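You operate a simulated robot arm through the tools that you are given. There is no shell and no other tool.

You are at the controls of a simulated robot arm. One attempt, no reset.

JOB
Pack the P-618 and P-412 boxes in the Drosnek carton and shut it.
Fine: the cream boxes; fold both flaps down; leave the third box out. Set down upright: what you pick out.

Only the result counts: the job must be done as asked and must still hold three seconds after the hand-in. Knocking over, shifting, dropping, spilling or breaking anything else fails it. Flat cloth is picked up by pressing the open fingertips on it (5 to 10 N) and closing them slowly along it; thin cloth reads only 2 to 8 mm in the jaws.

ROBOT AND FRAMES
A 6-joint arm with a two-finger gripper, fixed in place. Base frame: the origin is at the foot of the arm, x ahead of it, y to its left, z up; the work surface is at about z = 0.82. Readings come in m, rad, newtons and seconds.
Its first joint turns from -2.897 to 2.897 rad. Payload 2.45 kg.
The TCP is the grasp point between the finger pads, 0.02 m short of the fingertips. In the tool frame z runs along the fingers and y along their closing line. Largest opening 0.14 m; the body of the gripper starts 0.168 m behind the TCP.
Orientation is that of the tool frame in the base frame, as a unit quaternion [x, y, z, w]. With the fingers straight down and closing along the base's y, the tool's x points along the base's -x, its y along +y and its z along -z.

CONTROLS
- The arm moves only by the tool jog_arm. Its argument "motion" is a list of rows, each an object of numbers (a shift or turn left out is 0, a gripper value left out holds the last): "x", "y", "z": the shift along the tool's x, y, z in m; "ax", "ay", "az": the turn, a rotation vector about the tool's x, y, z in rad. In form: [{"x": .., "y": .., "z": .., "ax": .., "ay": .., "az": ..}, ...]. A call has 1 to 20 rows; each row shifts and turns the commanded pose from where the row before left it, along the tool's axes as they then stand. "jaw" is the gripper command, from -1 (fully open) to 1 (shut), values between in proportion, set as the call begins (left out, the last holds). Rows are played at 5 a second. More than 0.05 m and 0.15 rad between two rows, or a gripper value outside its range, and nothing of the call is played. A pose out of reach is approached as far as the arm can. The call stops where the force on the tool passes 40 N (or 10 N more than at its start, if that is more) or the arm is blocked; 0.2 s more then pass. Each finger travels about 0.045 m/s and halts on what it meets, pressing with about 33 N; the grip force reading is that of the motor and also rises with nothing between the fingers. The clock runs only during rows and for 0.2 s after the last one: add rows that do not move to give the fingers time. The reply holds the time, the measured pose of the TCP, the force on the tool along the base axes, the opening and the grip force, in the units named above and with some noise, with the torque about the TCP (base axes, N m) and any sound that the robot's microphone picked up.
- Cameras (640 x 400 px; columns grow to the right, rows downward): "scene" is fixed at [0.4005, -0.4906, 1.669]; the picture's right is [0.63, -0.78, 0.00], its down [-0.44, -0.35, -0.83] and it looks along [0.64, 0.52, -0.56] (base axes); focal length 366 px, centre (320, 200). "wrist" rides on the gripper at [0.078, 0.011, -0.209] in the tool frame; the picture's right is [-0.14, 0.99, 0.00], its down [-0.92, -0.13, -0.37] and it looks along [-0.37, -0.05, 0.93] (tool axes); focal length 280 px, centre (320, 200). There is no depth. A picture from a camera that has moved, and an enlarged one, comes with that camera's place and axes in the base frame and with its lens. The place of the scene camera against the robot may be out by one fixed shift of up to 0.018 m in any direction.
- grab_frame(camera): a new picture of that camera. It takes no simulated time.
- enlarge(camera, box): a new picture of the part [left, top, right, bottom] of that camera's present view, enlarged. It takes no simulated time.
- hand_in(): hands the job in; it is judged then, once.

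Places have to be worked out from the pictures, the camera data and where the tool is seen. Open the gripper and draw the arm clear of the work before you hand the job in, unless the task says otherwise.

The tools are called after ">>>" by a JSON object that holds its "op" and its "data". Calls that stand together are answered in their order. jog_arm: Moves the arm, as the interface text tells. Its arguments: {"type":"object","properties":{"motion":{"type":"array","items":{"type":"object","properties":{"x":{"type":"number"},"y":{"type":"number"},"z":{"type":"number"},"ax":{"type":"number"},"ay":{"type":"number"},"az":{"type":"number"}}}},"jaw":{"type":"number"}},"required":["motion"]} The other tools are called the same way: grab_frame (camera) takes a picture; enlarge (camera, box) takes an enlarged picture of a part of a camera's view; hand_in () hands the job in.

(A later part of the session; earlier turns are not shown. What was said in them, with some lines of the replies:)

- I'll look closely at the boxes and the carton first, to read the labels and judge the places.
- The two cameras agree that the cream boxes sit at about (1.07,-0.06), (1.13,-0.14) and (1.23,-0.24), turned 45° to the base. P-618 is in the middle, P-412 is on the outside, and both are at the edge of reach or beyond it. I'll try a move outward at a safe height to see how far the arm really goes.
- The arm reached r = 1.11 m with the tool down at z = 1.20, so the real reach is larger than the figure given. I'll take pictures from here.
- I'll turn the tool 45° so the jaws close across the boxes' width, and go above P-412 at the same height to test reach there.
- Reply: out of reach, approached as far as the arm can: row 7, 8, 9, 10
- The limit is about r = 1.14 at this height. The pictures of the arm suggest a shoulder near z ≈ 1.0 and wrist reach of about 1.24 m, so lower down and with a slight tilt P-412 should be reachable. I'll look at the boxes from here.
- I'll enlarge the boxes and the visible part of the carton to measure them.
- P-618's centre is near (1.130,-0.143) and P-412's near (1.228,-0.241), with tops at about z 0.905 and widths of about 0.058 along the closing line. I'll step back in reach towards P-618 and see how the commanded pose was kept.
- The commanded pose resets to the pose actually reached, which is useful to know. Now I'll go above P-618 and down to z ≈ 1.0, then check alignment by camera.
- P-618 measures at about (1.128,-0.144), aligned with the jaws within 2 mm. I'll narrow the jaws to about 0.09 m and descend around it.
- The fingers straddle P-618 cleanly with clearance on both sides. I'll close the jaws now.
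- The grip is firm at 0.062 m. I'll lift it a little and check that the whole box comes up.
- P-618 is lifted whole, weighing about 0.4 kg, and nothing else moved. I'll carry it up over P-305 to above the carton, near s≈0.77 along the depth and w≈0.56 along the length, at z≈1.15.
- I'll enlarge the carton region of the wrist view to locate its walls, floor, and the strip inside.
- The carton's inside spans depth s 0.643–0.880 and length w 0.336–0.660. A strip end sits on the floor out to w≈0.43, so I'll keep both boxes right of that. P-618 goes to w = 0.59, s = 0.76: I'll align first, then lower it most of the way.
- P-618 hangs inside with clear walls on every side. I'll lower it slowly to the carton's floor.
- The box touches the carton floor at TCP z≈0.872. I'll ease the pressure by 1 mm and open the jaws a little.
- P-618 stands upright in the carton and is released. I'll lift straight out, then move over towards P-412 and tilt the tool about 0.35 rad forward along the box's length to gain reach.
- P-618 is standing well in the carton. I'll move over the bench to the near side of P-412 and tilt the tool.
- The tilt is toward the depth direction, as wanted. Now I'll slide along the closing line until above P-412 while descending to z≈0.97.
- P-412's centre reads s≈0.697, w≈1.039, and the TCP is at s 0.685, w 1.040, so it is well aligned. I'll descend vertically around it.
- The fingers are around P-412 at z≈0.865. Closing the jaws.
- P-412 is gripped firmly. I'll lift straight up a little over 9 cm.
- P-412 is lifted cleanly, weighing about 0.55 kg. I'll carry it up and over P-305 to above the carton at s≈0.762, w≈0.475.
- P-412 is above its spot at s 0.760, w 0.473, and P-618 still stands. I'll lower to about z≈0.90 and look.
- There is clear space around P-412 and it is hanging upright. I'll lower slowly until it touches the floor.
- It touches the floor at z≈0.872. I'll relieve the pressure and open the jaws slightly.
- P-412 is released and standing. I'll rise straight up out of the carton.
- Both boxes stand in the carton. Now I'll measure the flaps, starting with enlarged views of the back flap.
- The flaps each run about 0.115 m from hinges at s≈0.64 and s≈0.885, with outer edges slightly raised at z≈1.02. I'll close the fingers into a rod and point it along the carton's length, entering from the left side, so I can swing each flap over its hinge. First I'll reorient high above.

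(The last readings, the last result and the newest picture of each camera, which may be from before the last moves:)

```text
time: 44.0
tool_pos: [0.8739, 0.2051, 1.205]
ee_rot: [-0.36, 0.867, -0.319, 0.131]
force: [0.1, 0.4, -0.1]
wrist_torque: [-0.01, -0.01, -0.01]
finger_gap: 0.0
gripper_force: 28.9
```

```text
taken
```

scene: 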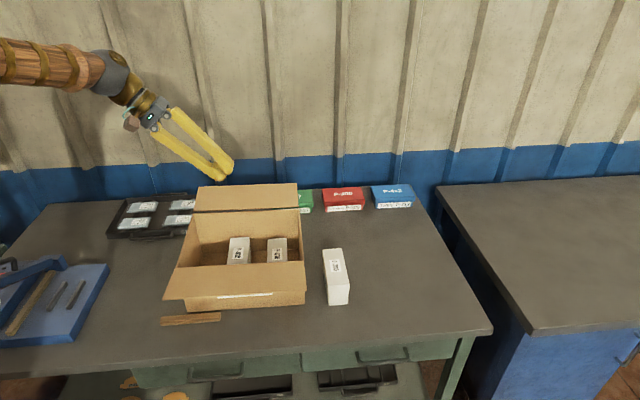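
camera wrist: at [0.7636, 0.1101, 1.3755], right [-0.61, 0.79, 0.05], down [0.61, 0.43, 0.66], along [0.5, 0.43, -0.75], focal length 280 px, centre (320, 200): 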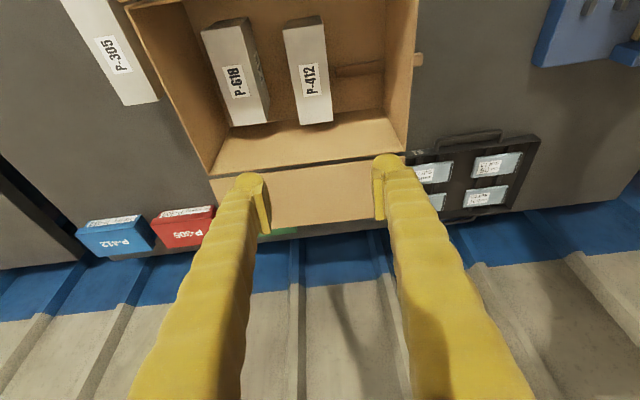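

The rotation goes the right way, with the fingers pointing along the carton's length. I'll continue another 0.7 rad.

>>> {"op": "jog_arm", "data": {"motion": [{"ax": 0.14}, {"ax": 0.14}, {"ax": 0.14}, {"ax": 0.14}, {"ax": 0.136}, {}]}}

>>> {"op": "grab_frame", "data": {"camera": "scene"}}

>>> {"op": "grab_frame", "data": {"camera": "wrist"}}

```text
time: 45.4
tool_pos: [0.8737, 0.2031, 1.2045]
ee_rot: [-0.293, 0.707, -0.594, 0.246]
force: [0.3, -0.3, 0.4]
wrist_torque: [0.01, 0.0, 0.01]
finger_gap: 0.0
gripper_force: 29.0
```

```text
taken
```

scene: 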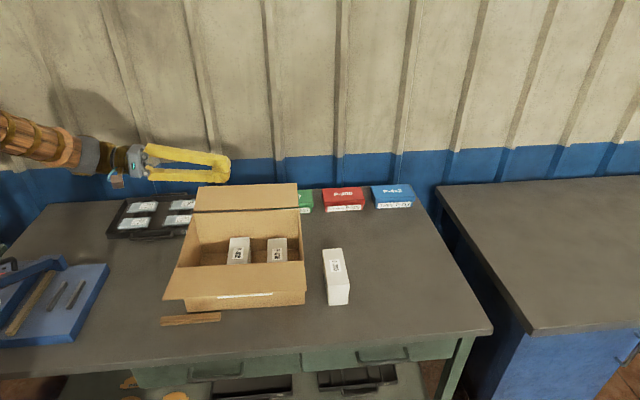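

```text
taken
camera wrist: at [0.6721, 0.2958, 1.2309], right [-0.02, 0.22, -0.98], down [0.41, 0.89, 0.19], along [0.91, -0.4, -0.11], focal length 280 px, centre (320, 200)
```

wrist: 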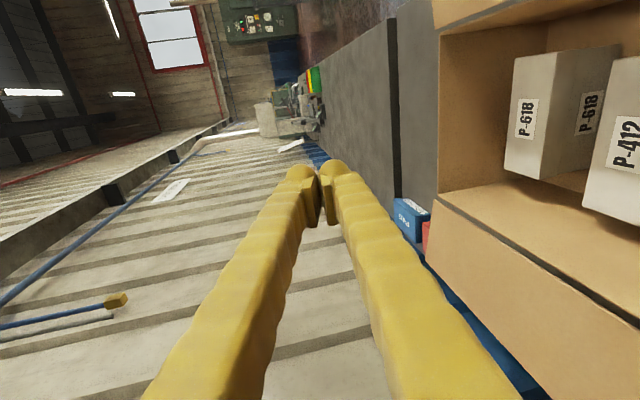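

The rod now points along +e2 and about 10° down. I'll raise the tilt to 20° so the gripper body stays clear of the clips tray. Then I'll go to the left end of the back flap (s≈0.97, w≈0.27) and partly descend.

>>> {"op": "jog_arm", "data": {"motion": [{"ax": -0.0873}, {"ax": -0.0873}, {"x": -0.0347, "y": 0.0116, "z": -0.032}, {"x": -0.0347, "y": 0.0116, "z": -0.032}, {"x": -0.0347, "y": 0.0116, "z": -0.032}, {"x": -0.0347, "y": 0.0116, "z": -0.032}, {"x": -0.0347, "y": 0.0116, "z": -0.032}, {"x": -0.0347, "y": 0.0116, "z": -0.032}, {}, {}]}}

>>> {"op": "grab_frame", "data": {"camera": "scene"}}

>>> {"op": "grab_frame", "data": {"camera": "wrist"}}

```text
time: 47.6
tool_pos: [0.8768, 0.4944, 1.2064]
ee_rot: [-0.314, 0.757, -0.53, 0.22]
force: [0.7, 0.0, 0.4]
wrist_torque: [0.01, 0.0, -0.01]
finger_gap: 0.0002
gripper_force: 29.1
```

```text
taken
```

scene: 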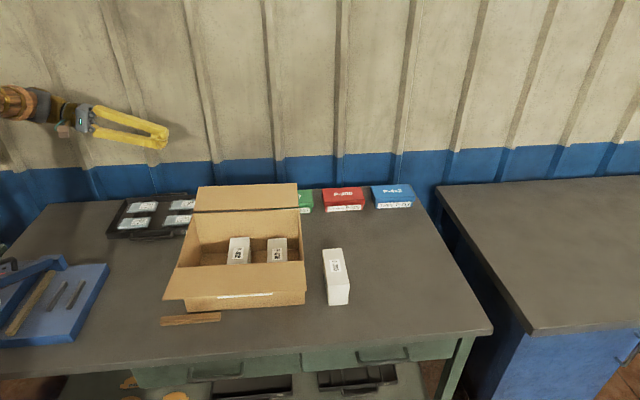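

```text
taken
camera wrist: at [0.681, 0.5814, 1.2683], right [-0.14, 0.34, -0.93], down [0.44, 0.87, 0.25], along [0.89, -0.37, -0.27], focal length 280 px, centre (320, 200)
```

wrist: 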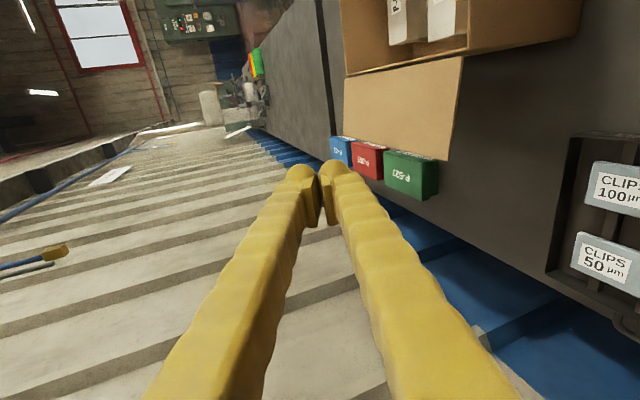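

The rod is at s≈0.97, w≈0.27, left of the back flap. I'll descend to about z≈0.96 there, clear of the flap end and above the tray.

>>> {"op": "jog_arm", "data": {"motion": [{"y": 0.0451, "z": 0.0164}, {"y": 0.0451, "z": 0.0164}, {"y": 0.0451, "z": 0.0164}, {"y": 0.0451, "z": 0.0164}, {}]}}

>>> {"op": "grab_frame", "data": {"camera": "scene"}}

>>> {"op": "grab_frame", "data": {"camera": "wrist"}}

```text
time: 48.8
tool_pos: [0.877, 0.4951, 1.0156]
ee_rot: [-0.314, 0.757, -0.53, 0.22]
force: [-0.8, -1.0, 0.0]
wrist_torque: [0.04, 0.01, 0.02]
finger_gap: 0.0001
gripper_force: 29.4
```

```text
taken
```

scene: 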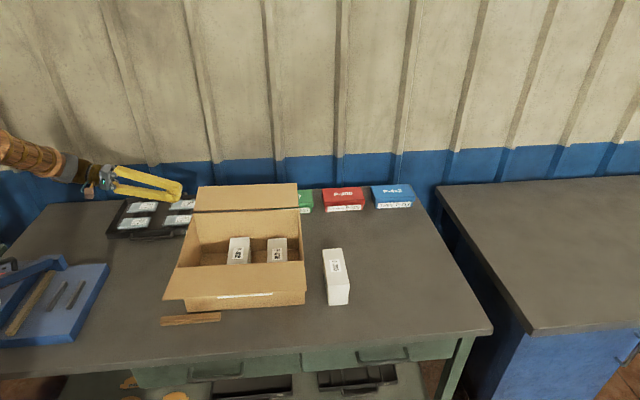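

```text
taken
camera wrist: at [0.6805, 0.5813, 1.076], right [-0.14, 0.34, -0.93], down [0.44, 0.87, 0.25], along [0.89, -0.37, -0.27], focal length 280 px, centre (320, 200)
```

wrist: 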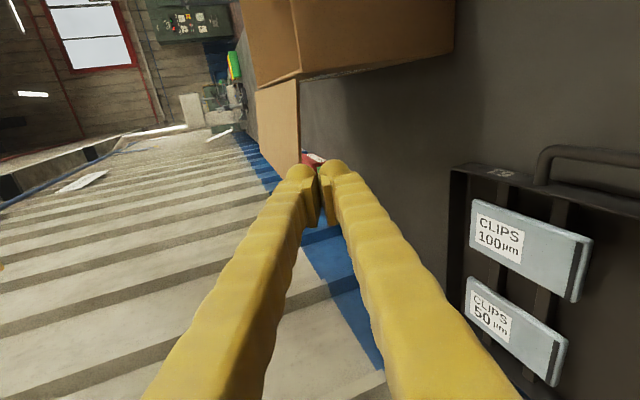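

I'll enlarge the wrist view here; it sees the back flap end-on and gives its edge heights.

>>> {"op": "enlarge", "data": {"camera": "wrist", "box": [230, 50, 390, 200]}}

>>> {"op": "enlarge", "data": {"camera": "scene", "box": [100, 150, 260, 250]}}

```text
2.67 times, centred on (310, 125) of wrist
camera zoom: at [0.6805, 0.5813, 1.076], right [-0.14, 0.34, -0.93], down [0.44, 0.87, 0.25], along [0.89, -0.37, -0.27], focal length 748 px, centre (347, 400)
```

zoom: 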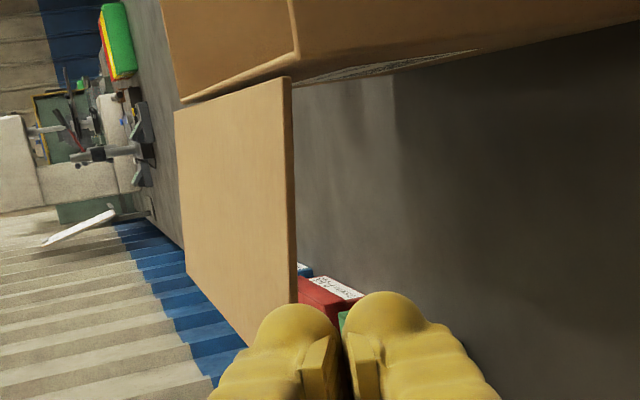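

```text
4.00 times, centred on (180, 200) of scene
camera zoom: at [0.4005, -0.4906, 1.669], right [0.63, -0.78, 0.0], down [-0.44, -0.35, -0.83], along [0.64, 0.52, -0.56], focal length 1464 px, centre (880, 200)
```

zoom: 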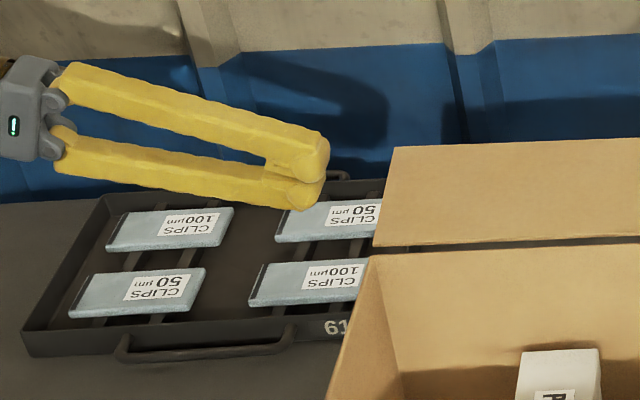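

The back flap's hinge is at s≈0.883, z≈0.997, and its outer edge at s≈1.005, z≈1.016. I'll drop the rod to z≈0.93 and slide it in under the flap's left end to w≈0.375.

>>> {"op": "jog_arm", "data": {"motion": [{"y": 0.0402, "z": 0.01465}, {"y": 0.0402, "z": 0.01465}, {}]}}

>>> {"op": "jog_arm", "data": {"motion": [{"y": -0.012, "z": 0.0329}, {"y": -0.012, "z": 0.0329}, {"y": -0.012, "z": 0.0329}, {}]}}

>>> {"op": "grab_frame", "data": {"camera": "scene"}}

>>> {"op": "grab_frame", "data": {"camera": "wrist"}}

```text
time: 49.6
tool_pos: [0.8768, 0.4953, 0.9288]
ee_rot: [-0.314, 0.757, -0.53, 0.219]
force: [0.3, 0.6, 0.5]
wrist_torque: [0.02, -0.02, 0.01]
finger_gap: 0.0
gripper_force: 29.4
```

```text
time: 50.6
tool_pos: [0.9502, 0.4194, 0.9295]
ee_rot: [-0.313, 0.757, -0.53, 0.219]
force: [0.3, -0.3, -0.4]
wrist_torque: [-0.01, -0.02, -0.03]
finger_gap: 0.0001
gripper_force: 29.5
```

```text
taken
```

scene: 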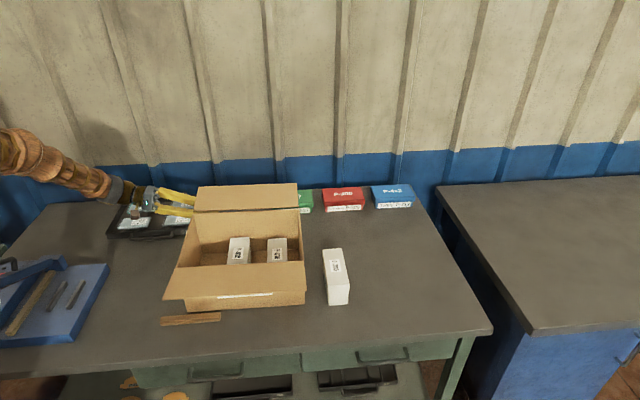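

```text
taken
camera wrist: at [0.7545, 0.5062, 0.9904], right [-0.14, 0.34, -0.93], down [0.44, 0.87, 0.25], along [0.89, -0.37, -0.27], focal length 280 px, centre (320, 200)
```

wrist: 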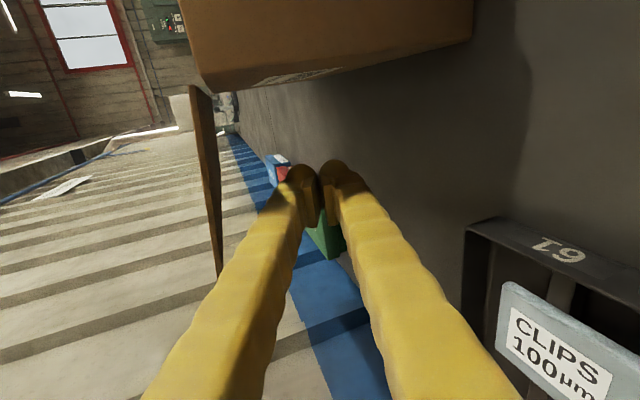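

The rod is under the flap's left end and touches nothing. I'll start the swing: up and slightly out along an arc about the hinge, watching the force.

>>> {"op": "jog_arm", "data": {"motion": [{"x": -0.0086, "y": -0.0315, "z": -0.0115}, {"x": -0.003, "y": -0.016, "z": -0.0058}, {"x": -0.003, "y": -0.016, "z": -0.0058}, {"x": 0.003, "y": -0.016, "z": -0.0058}, {"x": 0.003, "y": -0.016, "z": -0.0058}, {}]}}

>>> {"op": "grab_frame", "data": {"camera": "scene"}}

>>> {"op": "grab_frame", "data": {"camera": "wrist"}}

```text
time: 52.0
tool_pos: [0.9565, 0.4263, 1.0302]
ee_rot: [-0.314, 0.756, -0.531, 0.219]
force: [0.5, -0.3, 0.2]
wrist_torque: [0.0, 0.01, -0.01]
finger_gap: 0.0001
gripper_force: 28.7
```

```text
taken
```

scene: 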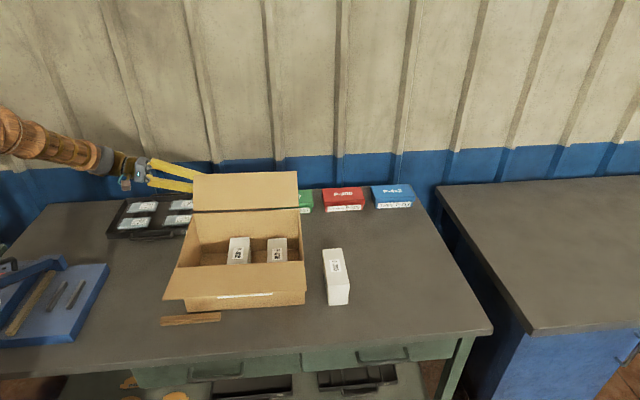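

```text
taken
camera wrist: at [0.7606, 0.5138, 1.0909], right [-0.14, 0.34, -0.93], down [0.44, 0.87, 0.25], along [0.89, -0.37, -0.27], focal length 280 px, centre (320, 200)
```

wrist: 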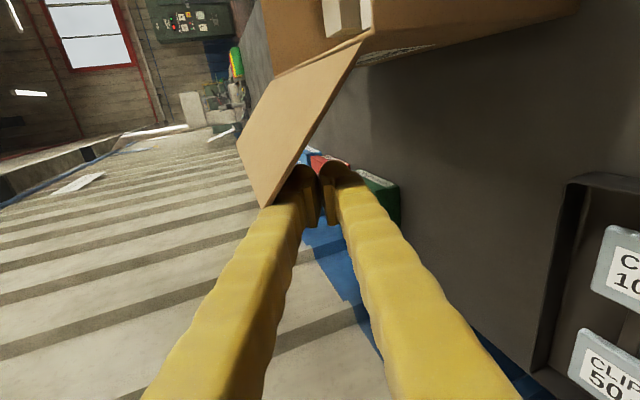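

The flap is lifting freely. I'll continue the arc up towards vertical.

>>> {"op": "jog_arm", "data": {"motion": [{"x": 0.0091, "y": -0.0147, "z": -0.0054}, {"x": 0.0091, "y": -0.0147, "z": -0.0054}, {"x": 0.0133, "y": -0.0105, "z": -0.0038}, {"x": 0.0133, "y": -0.0105, "z": -0.0038}, {"x": 0.0163, "y": -0.0056, "z": -0.002}, {"x": 0.0163, "y": -0.0056, "z": -0.002}, {}]}}

>>> {"op": "grab_frame", "data": {"camera": "scene"}}

>>> {"op": "grab_frame", "data": {"camera": "wrist"}}

```text
time: 53.6
tool_pos: [0.9022, 0.3734, 1.0946]
ee_rot: [-0.314, 0.757, -0.53, 0.22]
force: [-0.3, -0.4, -0.1]
wrist_torque: [0.04, 0.0, -0.02]
finger_gap: 0.0001
gripper_force: 29.4
```

```text
taken
```

scene: 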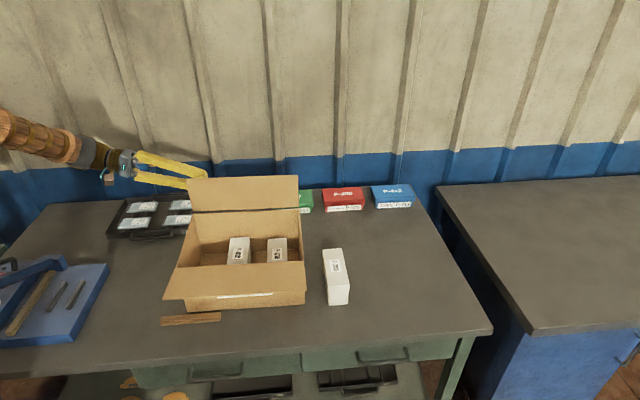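

```text
taken
camera wrist: at [0.7062, 0.4594, 1.1563], right [-0.14, 0.34, -0.93], down [0.44, 0.87, 0.25], along [0.89, -0.37, -0.27], focal length 280 px, centre (320, 200)
```

wrist: 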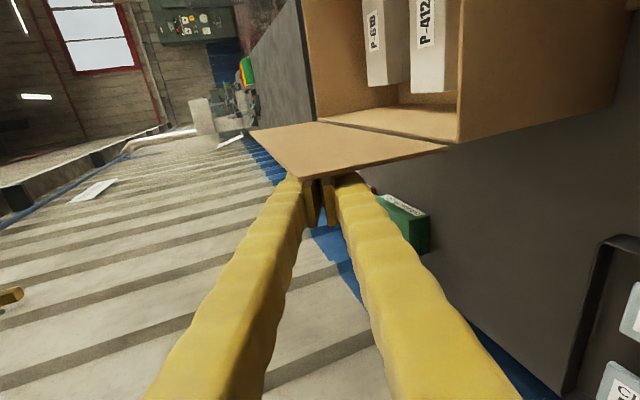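

The flap is nearly vertical and following well. I'll continue over the top and push it inward.

>>> {"op": "jog_arm", "data": {"motion": [{"x": 0.018}, {"x": 0.018}, {"x": 0.0163, "y": 0.0056, "z": 0.002}, {"x": 0.0163, "y": 0.0056, "z": 0.002}, {}]}}

>>> {"op": "grab_frame", "data": {"camera": "scene"}}

>>> {"op": "grab_frame", "data": {"camera": "wrist"}}

```text
time: 54.8
tool_pos: [0.8548, 0.3251, 1.0833]
ee_rot: [-0.313, 0.757, -0.53, 0.219]
force: [-0.5, -0.5, -0.1]
wrist_torque: [0.04, 0.01, 0.03]
finger_gap: 0.0
gripper_force: 29.0
```

```text
taken
```

scene: 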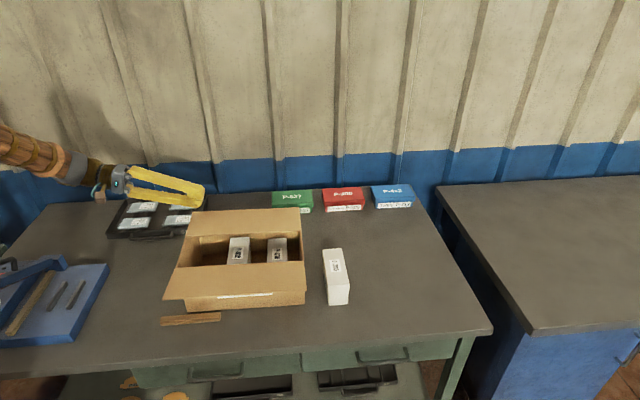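

```text
taken
camera wrist: at [0.6574, 0.4104, 1.1446], right [-0.14, 0.34, -0.93], down [0.44, 0.87, 0.25], along [0.89, -0.37, -0.27], focal length 280 px, centre (320, 200)
```

wrist: 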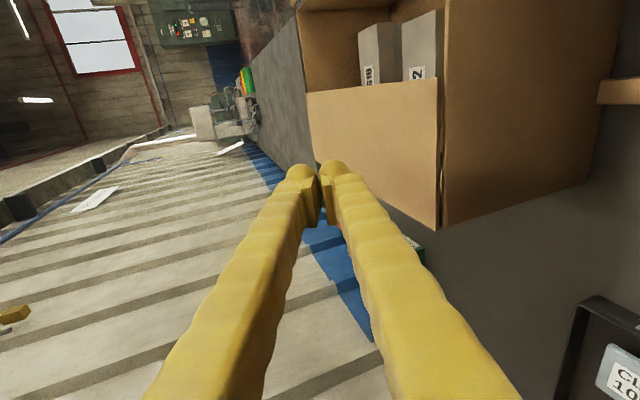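

The back flap has fallen inward by itself. I'll look closer to see whether it lies fully down.

>>> {"op": "enlarge", "data": {"camera": "scene", "box": [150, 175, 320, 315]}}

>>> {"op": "enlarge", "data": {"camera": "wrist", "box": [280, 0, 520, 250]}}

```text
2.86 times, centred on (235, 245) of scene
camera zoom: at [0.4005, -0.4906, 1.669], right [0.63, -0.78, 0.0], down [-0.44, -0.35, -0.83], along [0.64, 0.52, -0.56], focal length 1046 px, centre (563, 71)
```

zoom: 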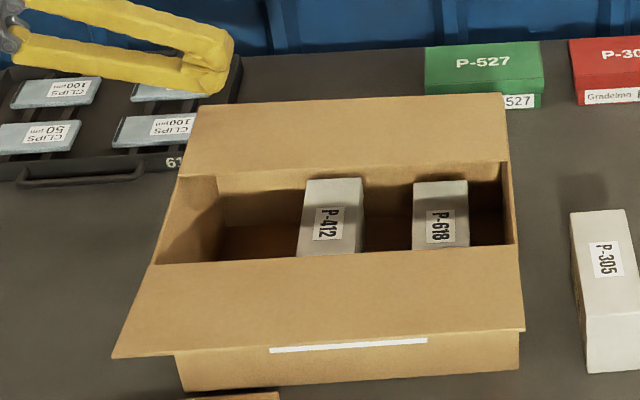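

```text
1.60 times, centred on (400, 125) of wrist
camera zoom: at [0.6574, 0.4104, 1.1446], right [-0.14, 0.34, -0.93], down [0.44, 0.87, 0.25], along [0.89, -0.37, -0.27], focal length 449 px, centre (192, 320)
```

zoom: 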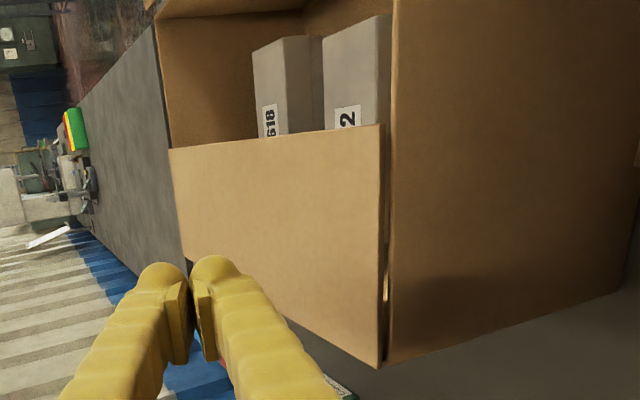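

The back flap lies down on the rim. Next is the front flap. Before going to its left end, I'll check the height of the blue fixture near the wrist's path.

>>> {"op": "enlarge", "data": {"camera": "scene", "box": [0, 200, 230, 360]}}

```text
2.50 times, centred on (115, 280) of scene
camera zoom: at [0.4005, -0.4906, 1.669], right [0.63, -0.78, 0.0], down [-0.44, -0.35, -0.83], along [0.64, 0.52, -0.56], focal length 915 px, centre (832, 0)
```

zoom: 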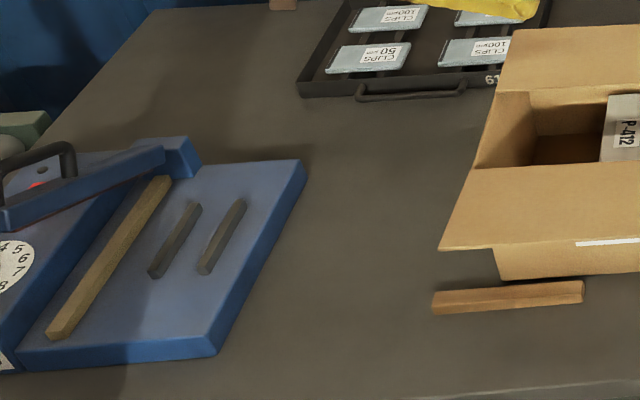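

The fixture is low. I'll move up and back off the left side, then across to the front flap's left end at s≈0.555.

>>> {"op": "jog_arm", "data": {"motion": [{"y": -0.0099, "z": -0.0409}, {"y": -0.0099, "z": -0.0409}, {"y": -0.0099, "z": -0.0409}, {"x": 0.0465}, {"x": 0.0465}, {"x": 0.0465}, {"x": 0.0465}, {"x": 0.0465}, {"x": 0.0465}, {}, {}]}}

>>> {"op": "grab_frame", "data": {"camera": "scene"}}

>>> {"op": "grab_frame", "data": {"camera": "wrist"}}

```text
time: 57.2
tool_pos: [0.5824, 0.2007, 1.1533]
ee_rot: [-0.314, 0.756, -0.531, 0.219]
force: [-0.4, -0.8, -0.2]
wrist_torque: [0.0, 0.02, 0.01]
finger_gap: 0.0001
gripper_force: 29.5
```

```text
taken
```

scene: 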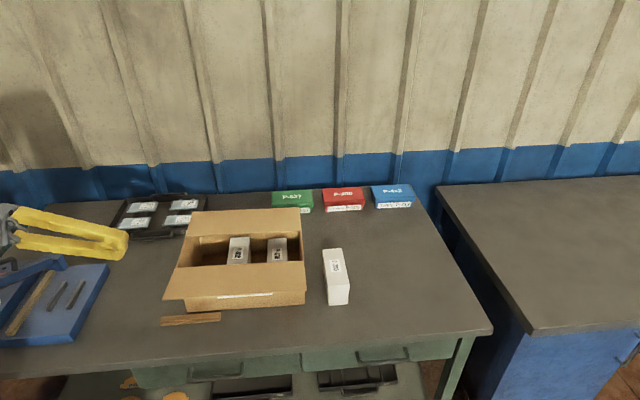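

```text
taken
camera wrist: at [0.3864, 0.2863, 1.2141], right [-0.14, 0.34, -0.93], down [0.44, 0.87, 0.25], along [0.89, -0.37, -0.27], focal length 280 px, centre (320, 200)
```

wrist: 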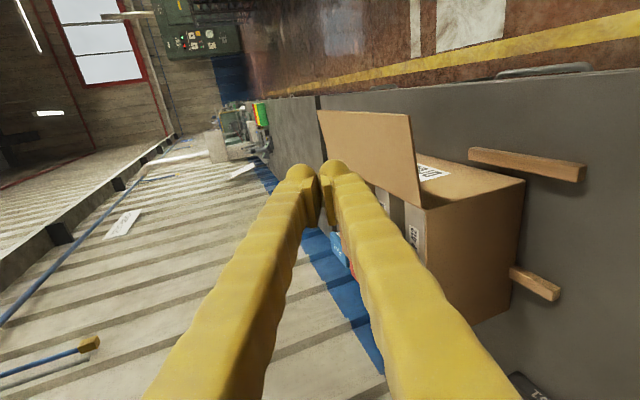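

The front flap's hinge is at about s 0.633, z 1.00, and its outer edge at s 0.517, z 1.019. I'll descend left of it to z≈0.93, then slide under to w≈0.375.

>>> {"op": "jog_arm", "data": {"motion": [{"y": 0.0418, "z": 0.0152}, {"y": 0.0418, "z": 0.0152}, {"y": 0.0418, "z": 0.0152}, {"y": 0.0418, "z": 0.0152}, {"y": 0.0418, "z": 0.0152}, {}]}}

>>> {"op": "grab_frame", "data": {"camera": "scene"}}

>>> {"op": "grab_frame", "data": {"camera": "wrist"}}

```text
time: 58.6
tool_pos: [0.5831, 0.1999, 0.9307]
ee_rot: [-0.313, 0.757, -0.53, 0.22]
force: [0.3, -0.8, 1.2]
wrist_torque: [-0.05, 0.0, 0.04]
finger_gap: 0.0
gripper_force: 28.8
```

```text
taken
```

scene: 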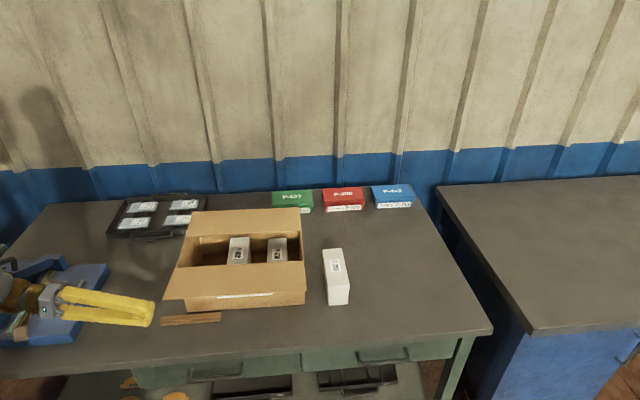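

```text
taken
camera wrist: at [0.3866, 0.2874, 0.9919], right [-0.14, 0.34, -0.93], down [0.44, 0.87, 0.25], along [0.89, -0.37, -0.27], focal length 280 px, centre (320, 200)
```

wrist: 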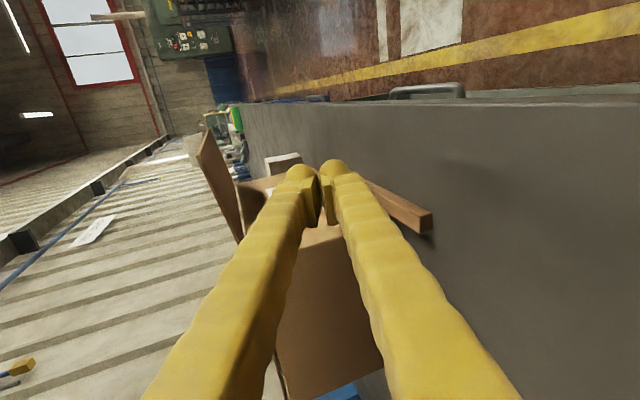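

The rod is below the flap's level and in front of the carton's front wall. I'll slide it forward under the front flap.

>>> {"op": "jog_arm", "data": {"motion": [{"y": -0.012, "z": 0.0329}, {"y": -0.012, "z": 0.0329}, {"y": -0.012, "z": 0.0329}, {}]}}

>>> {"op": "grab_frame", "data": {"camera": "scene"}}

>>> {"op": "grab_frame", "data": {"camera": "wrist"}}

```text
time: 59.6
tool_pos: [0.657, 0.1274, 0.9299]
ee_rot: [-0.314, 0.757, -0.53, 0.219]
force: [0.5, -0.3, 0.3]
wrist_torque: [-0.04, -0.01, -0.04]
finger_gap: 0.0001
gripper_force: 29.2
```

```text
taken
```

scene: 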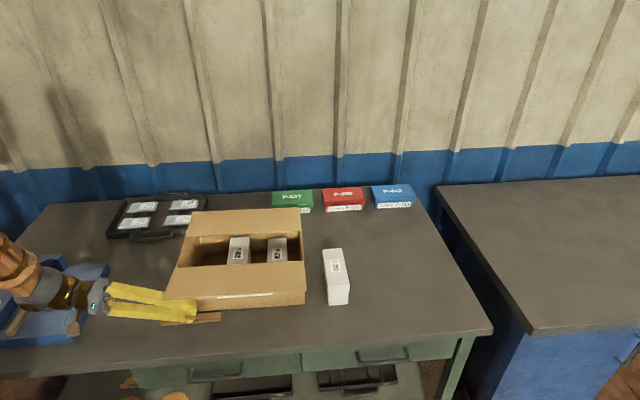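

```text
taken
camera wrist: at [0.4604, 0.2139, 0.9919], right [-0.14, 0.34, -0.93], down [0.44, 0.87, 0.25], along [0.89, -0.37, -0.27], focal length 280 px, centre (320, 200)
```

wrist: 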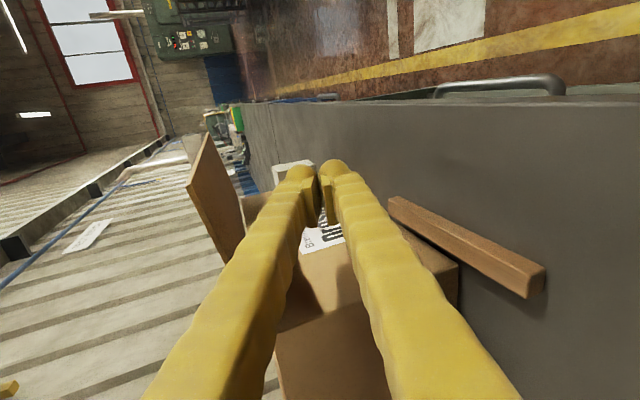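

The rod is under the front flap's left end. I'll start lifting it along an arc.

>>> {"op": "jog_arm", "data": {"motion": [{"x": 0.0157, "y": -0.0338, "z": -0.0123}, {"x": 0.003, "y": -0.016, "z": -0.0058}, {"x": 0.003, "y": -0.016, "z": -0.0058}, {"x": -0.003, "y": -0.016, "z": -0.0058}, {"x": -0.003, "y": -0.016, "z": -0.0058}, {}]}}

>>> {"op": "grab_frame", "data": {"camera": "scene"}}

>>> {"op": "grab_frame", "data": {"camera": "wrist"}}

```text
time: 61.0
tool_pos: [0.6455, 0.1147, 1.0359]
ee_rot: [-0.313, 0.756, -0.53, 0.22]
force: [-0.2, -0.1, 0.4]
wrist_torque: [0.02, -0.01, 0.01]
finger_gap: 0.0
gripper_force: 28.7
```

```text
taken
```

scene: 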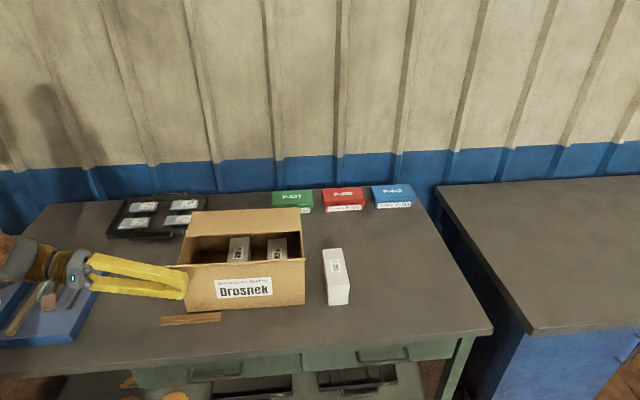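

```text
taken
camera wrist: at [0.4494, 0.2017, 1.0969], right [-0.14, 0.34, -0.93], down [0.44, 0.87, 0.25], along [0.89, -0.37, -0.27], focal length 280 px, centre (320, 200)
```

wrist: 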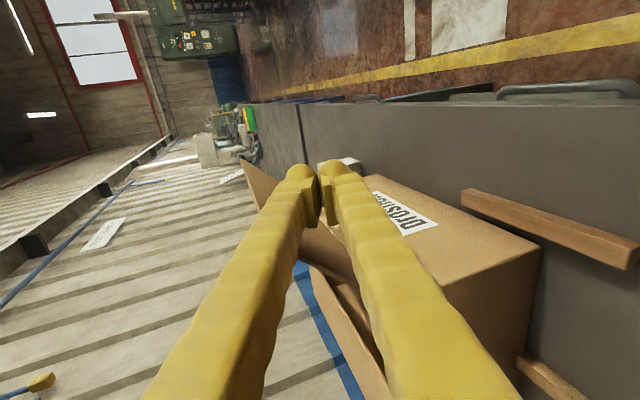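

The flap is lifting and the carton reads "Drosnek". I'll continue the arc towards vertical.

>>> {"op": "jog_arm", "data": {"motion": [{"x": -0.0094, "y": -0.01335, "z": -0.00485}, {"x": -0.0094, "y": -0.01335, "z": -0.00485}, {"x": -0.0133, "y": -0.0105, "z": -0.0038}, {"x": -0.0133, "y": -0.0105, "z": -0.0038}, {"x": -0.0163, "y": -0.0056, "z": -0.002}, {"x": -0.0163, "y": -0.0056, "z": -0.002}, {}]}}

>>> {"op": "grab_frame", "data": {"camera": "scene"}}

>>> {"op": "grab_frame", "data": {"camera": "wrist"}}

```text
time: 62.6
tool_pos: [0.7002, 0.1707, 1.0978]
ee_rot: [-0.314, 0.756, -0.53, 0.22]
force: [0.2, -0.6, 0.3]
wrist_torque: [-0.02, 0.01, 0.03]
finger_gap: 0.0003
gripper_force: 29.4
```

```text
taken
```

scene: 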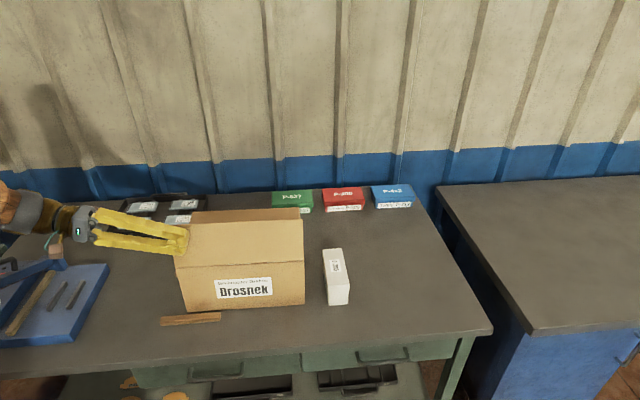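

```text
taken
camera wrist: at [0.5046, 0.2575, 1.1589], right [-0.14, 0.34, -0.93], down [0.44, 0.87, 0.25], along [0.89, -0.37, -0.27], focal length 280 px, centre (320, 200)
```

wrist: 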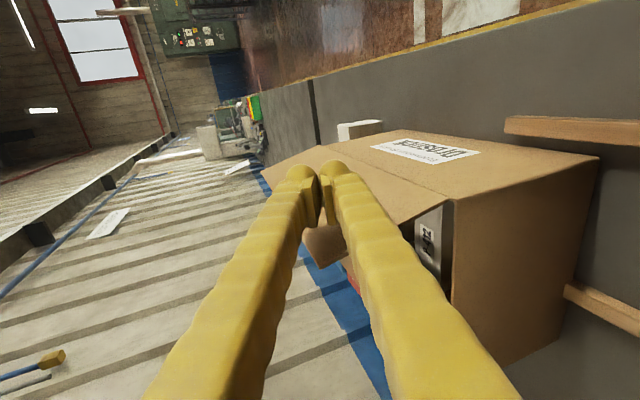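

The flap is close to vertical. I'll carry on over the top so it falls inward.

>>> {"op": "jog_arm", "data": {"motion": [{"x": -0.018}, {"x": -0.018}, {"x": -0.0163, "y": 0.0056, "z": 0.002}, {"x": -0.0163, "y": 0.0056, "z": 0.002}, {}]}}

>>> {"op": "grab_frame", "data": {"camera": "scene"}}

>>> {"op": "grab_frame", "data": {"camera": "wrist"}}

```text
time: 63.8
tool_pos: [0.7483, 0.2198, 1.0863]
ee_rot: [-0.314, 0.757, -0.53, 0.22]
force: [0.1, -0.1, 0.1]
wrist_torque: [0.01, 0.02, -0.01]
finger_gap: 0.0
gripper_force: 29.4
```

```text
taken
```

scene: 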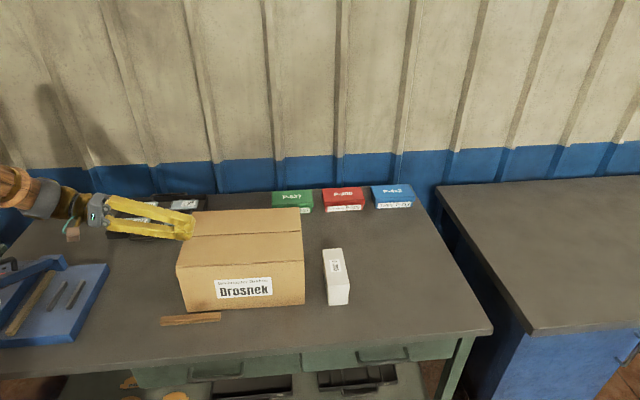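

```text
taken
camera wrist: at [0.5525, 0.3059, 1.1471], right [-0.14, 0.34, -0.93], down [0.44, 0.87, 0.25], along [0.89, -0.37, -0.27], focal length 280 px, centre (320, 200)
```

wrist: 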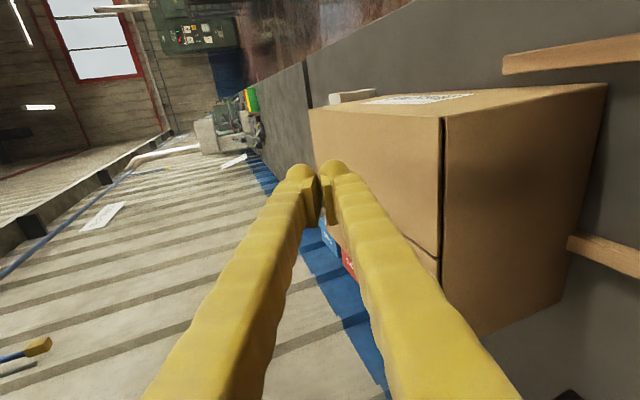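

Both flaps are down. I'll inspect closely for gaps and for any shift of the carton.

>>> {"op": "enlarge", "data": {"camera": "scene", "box": [150, 175, 360, 335]}}

>>> {"op": "enlarge", "data": {"camera": "wrist", "box": [290, 60, 640, 350]}}

```text
2.50 times, centred on (255, 255) of scene
camera zoom: at [0.4005, -0.4906, 1.669], right [0.63, -0.78, 0.0], down [-0.44, -0.35, -0.83], along [0.64, 0.52, -0.56], focal length 915 px, centre (482, 62)
```

zoom: 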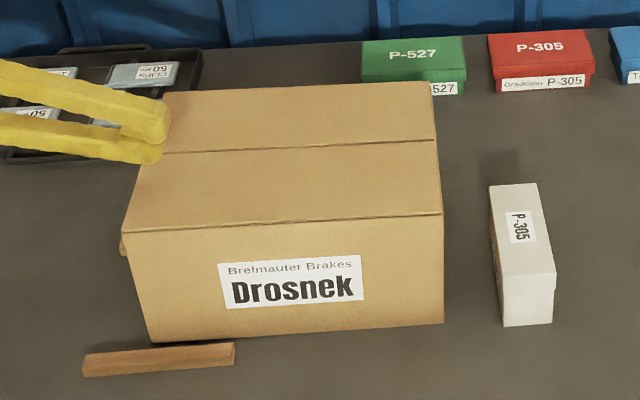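

```text
1.38 times, centred on (465, 205) of wrist
camera zoom: at [0.5525, 0.3059, 1.1471], right [-0.14, 0.34, -0.93], down [0.44, 0.87, 0.25], along [0.89, -0.37, -0.27], focal length 387 px, centre (120, 193)
```

zoom: 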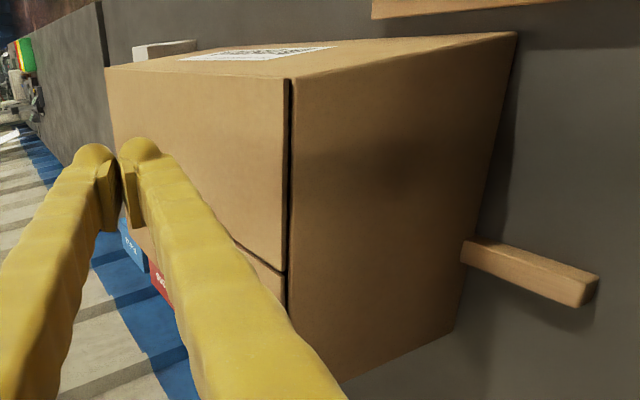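

The carton is shut flush with an even, thin seam. The carton, P-305 and the strips are where they were. I'll withdraw the fingers back and up, away from the carton, then open the gripper.

>>> {"op": "jog_arm", "data": {"motion": [{"y": -0.01, "z": -0.041}, {"y": -0.01, "z": -0.041}, {"y": -0.01, "z": -0.041}, {"y": -0.035, "z": -0.03}, {"y": -0.04, "z": -0.02}, {"y": -0.04, "z": -0.02}, {"y": -0.04, "z": -0.02}, {}]}}

>>> {"op": "jog_arm", "data": {"jaw": -1, "motion": [{}, {}, {}, {}, {}, {}, {}, {}, {}, {}]}}

>>> {"op": "grab_frame", "data": {"camera": "scene"}}

>>> {"op": "grab_frame", "data": {"camera": "wrist"}}

```text
time: 65.6
tool_pos: [0.6511, 0.3169, 1.3342]
ee_rot: [-0.315, 0.756, -0.53, 0.22]
force: [-0.9, 0.3, 0.2]
wrist_torque: [-0.01, -0.02, -0.01]
finger_gap: 0.0002
gripper_force: 30.4
```

```text
time: 67.8
tool_pos: [0.6511, 0.3156, 1.3333]
ee_rot: [-0.314, 0.757, -0.529, 0.22]
force: [-0.9, 0.0, 0.1]
wrist_torque: [0.01, 0.0, 0.03]
finger_gap: 0.1398
gripper_force: 0.0
```

```text
taken
```

scene: 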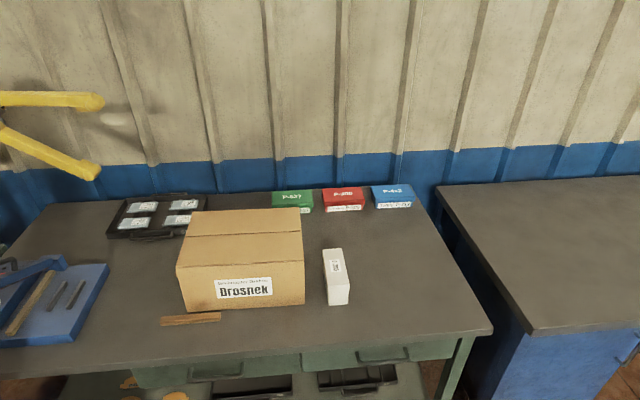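

```text
taken
camera wrist: at [0.4555, 0.403, 1.3949], right [-0.14, 0.34, -0.93], down [0.44, 0.87, 0.25], along [0.89, -0.37, -0.27], focal length 280 px, centre (320, 200)
```

wrist: 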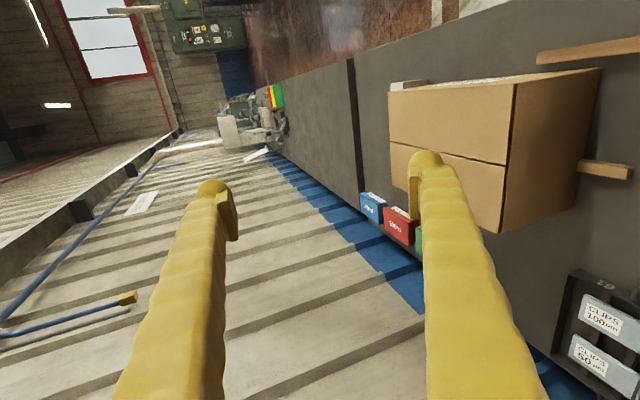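

The carton is still shut and P-305 stands untouched outside. The gripper is open and the arm is clear of the work, so I'm handing in.

>>> {"op": "hand_in", "data": {}}

```text
The job is handed in.
```

The cream P-618 and P-412 boxes are packed upright in the Drosnek carton, and both flaps are folded down. The job is handed in; I haven't seen the judging result.

- **Third box:** cream P-305 stays outside where it was. Nothing else on the bench looks moved in the last pictures.
- **Strip in the carton:** a wooden strip shows inside the carton on the left, at floor level. I left it alone and set both boxes to the right of it.
- **Flaps:** both fell shut once lifted past upright and lie flat with a thin, even seam. I did not press them down. They were still shut in the last pictures, about three to four seconds after the second one closed.
- **Arm:** before the hand-in the gripper was open and the arm was up and to the left, clear of the carton.
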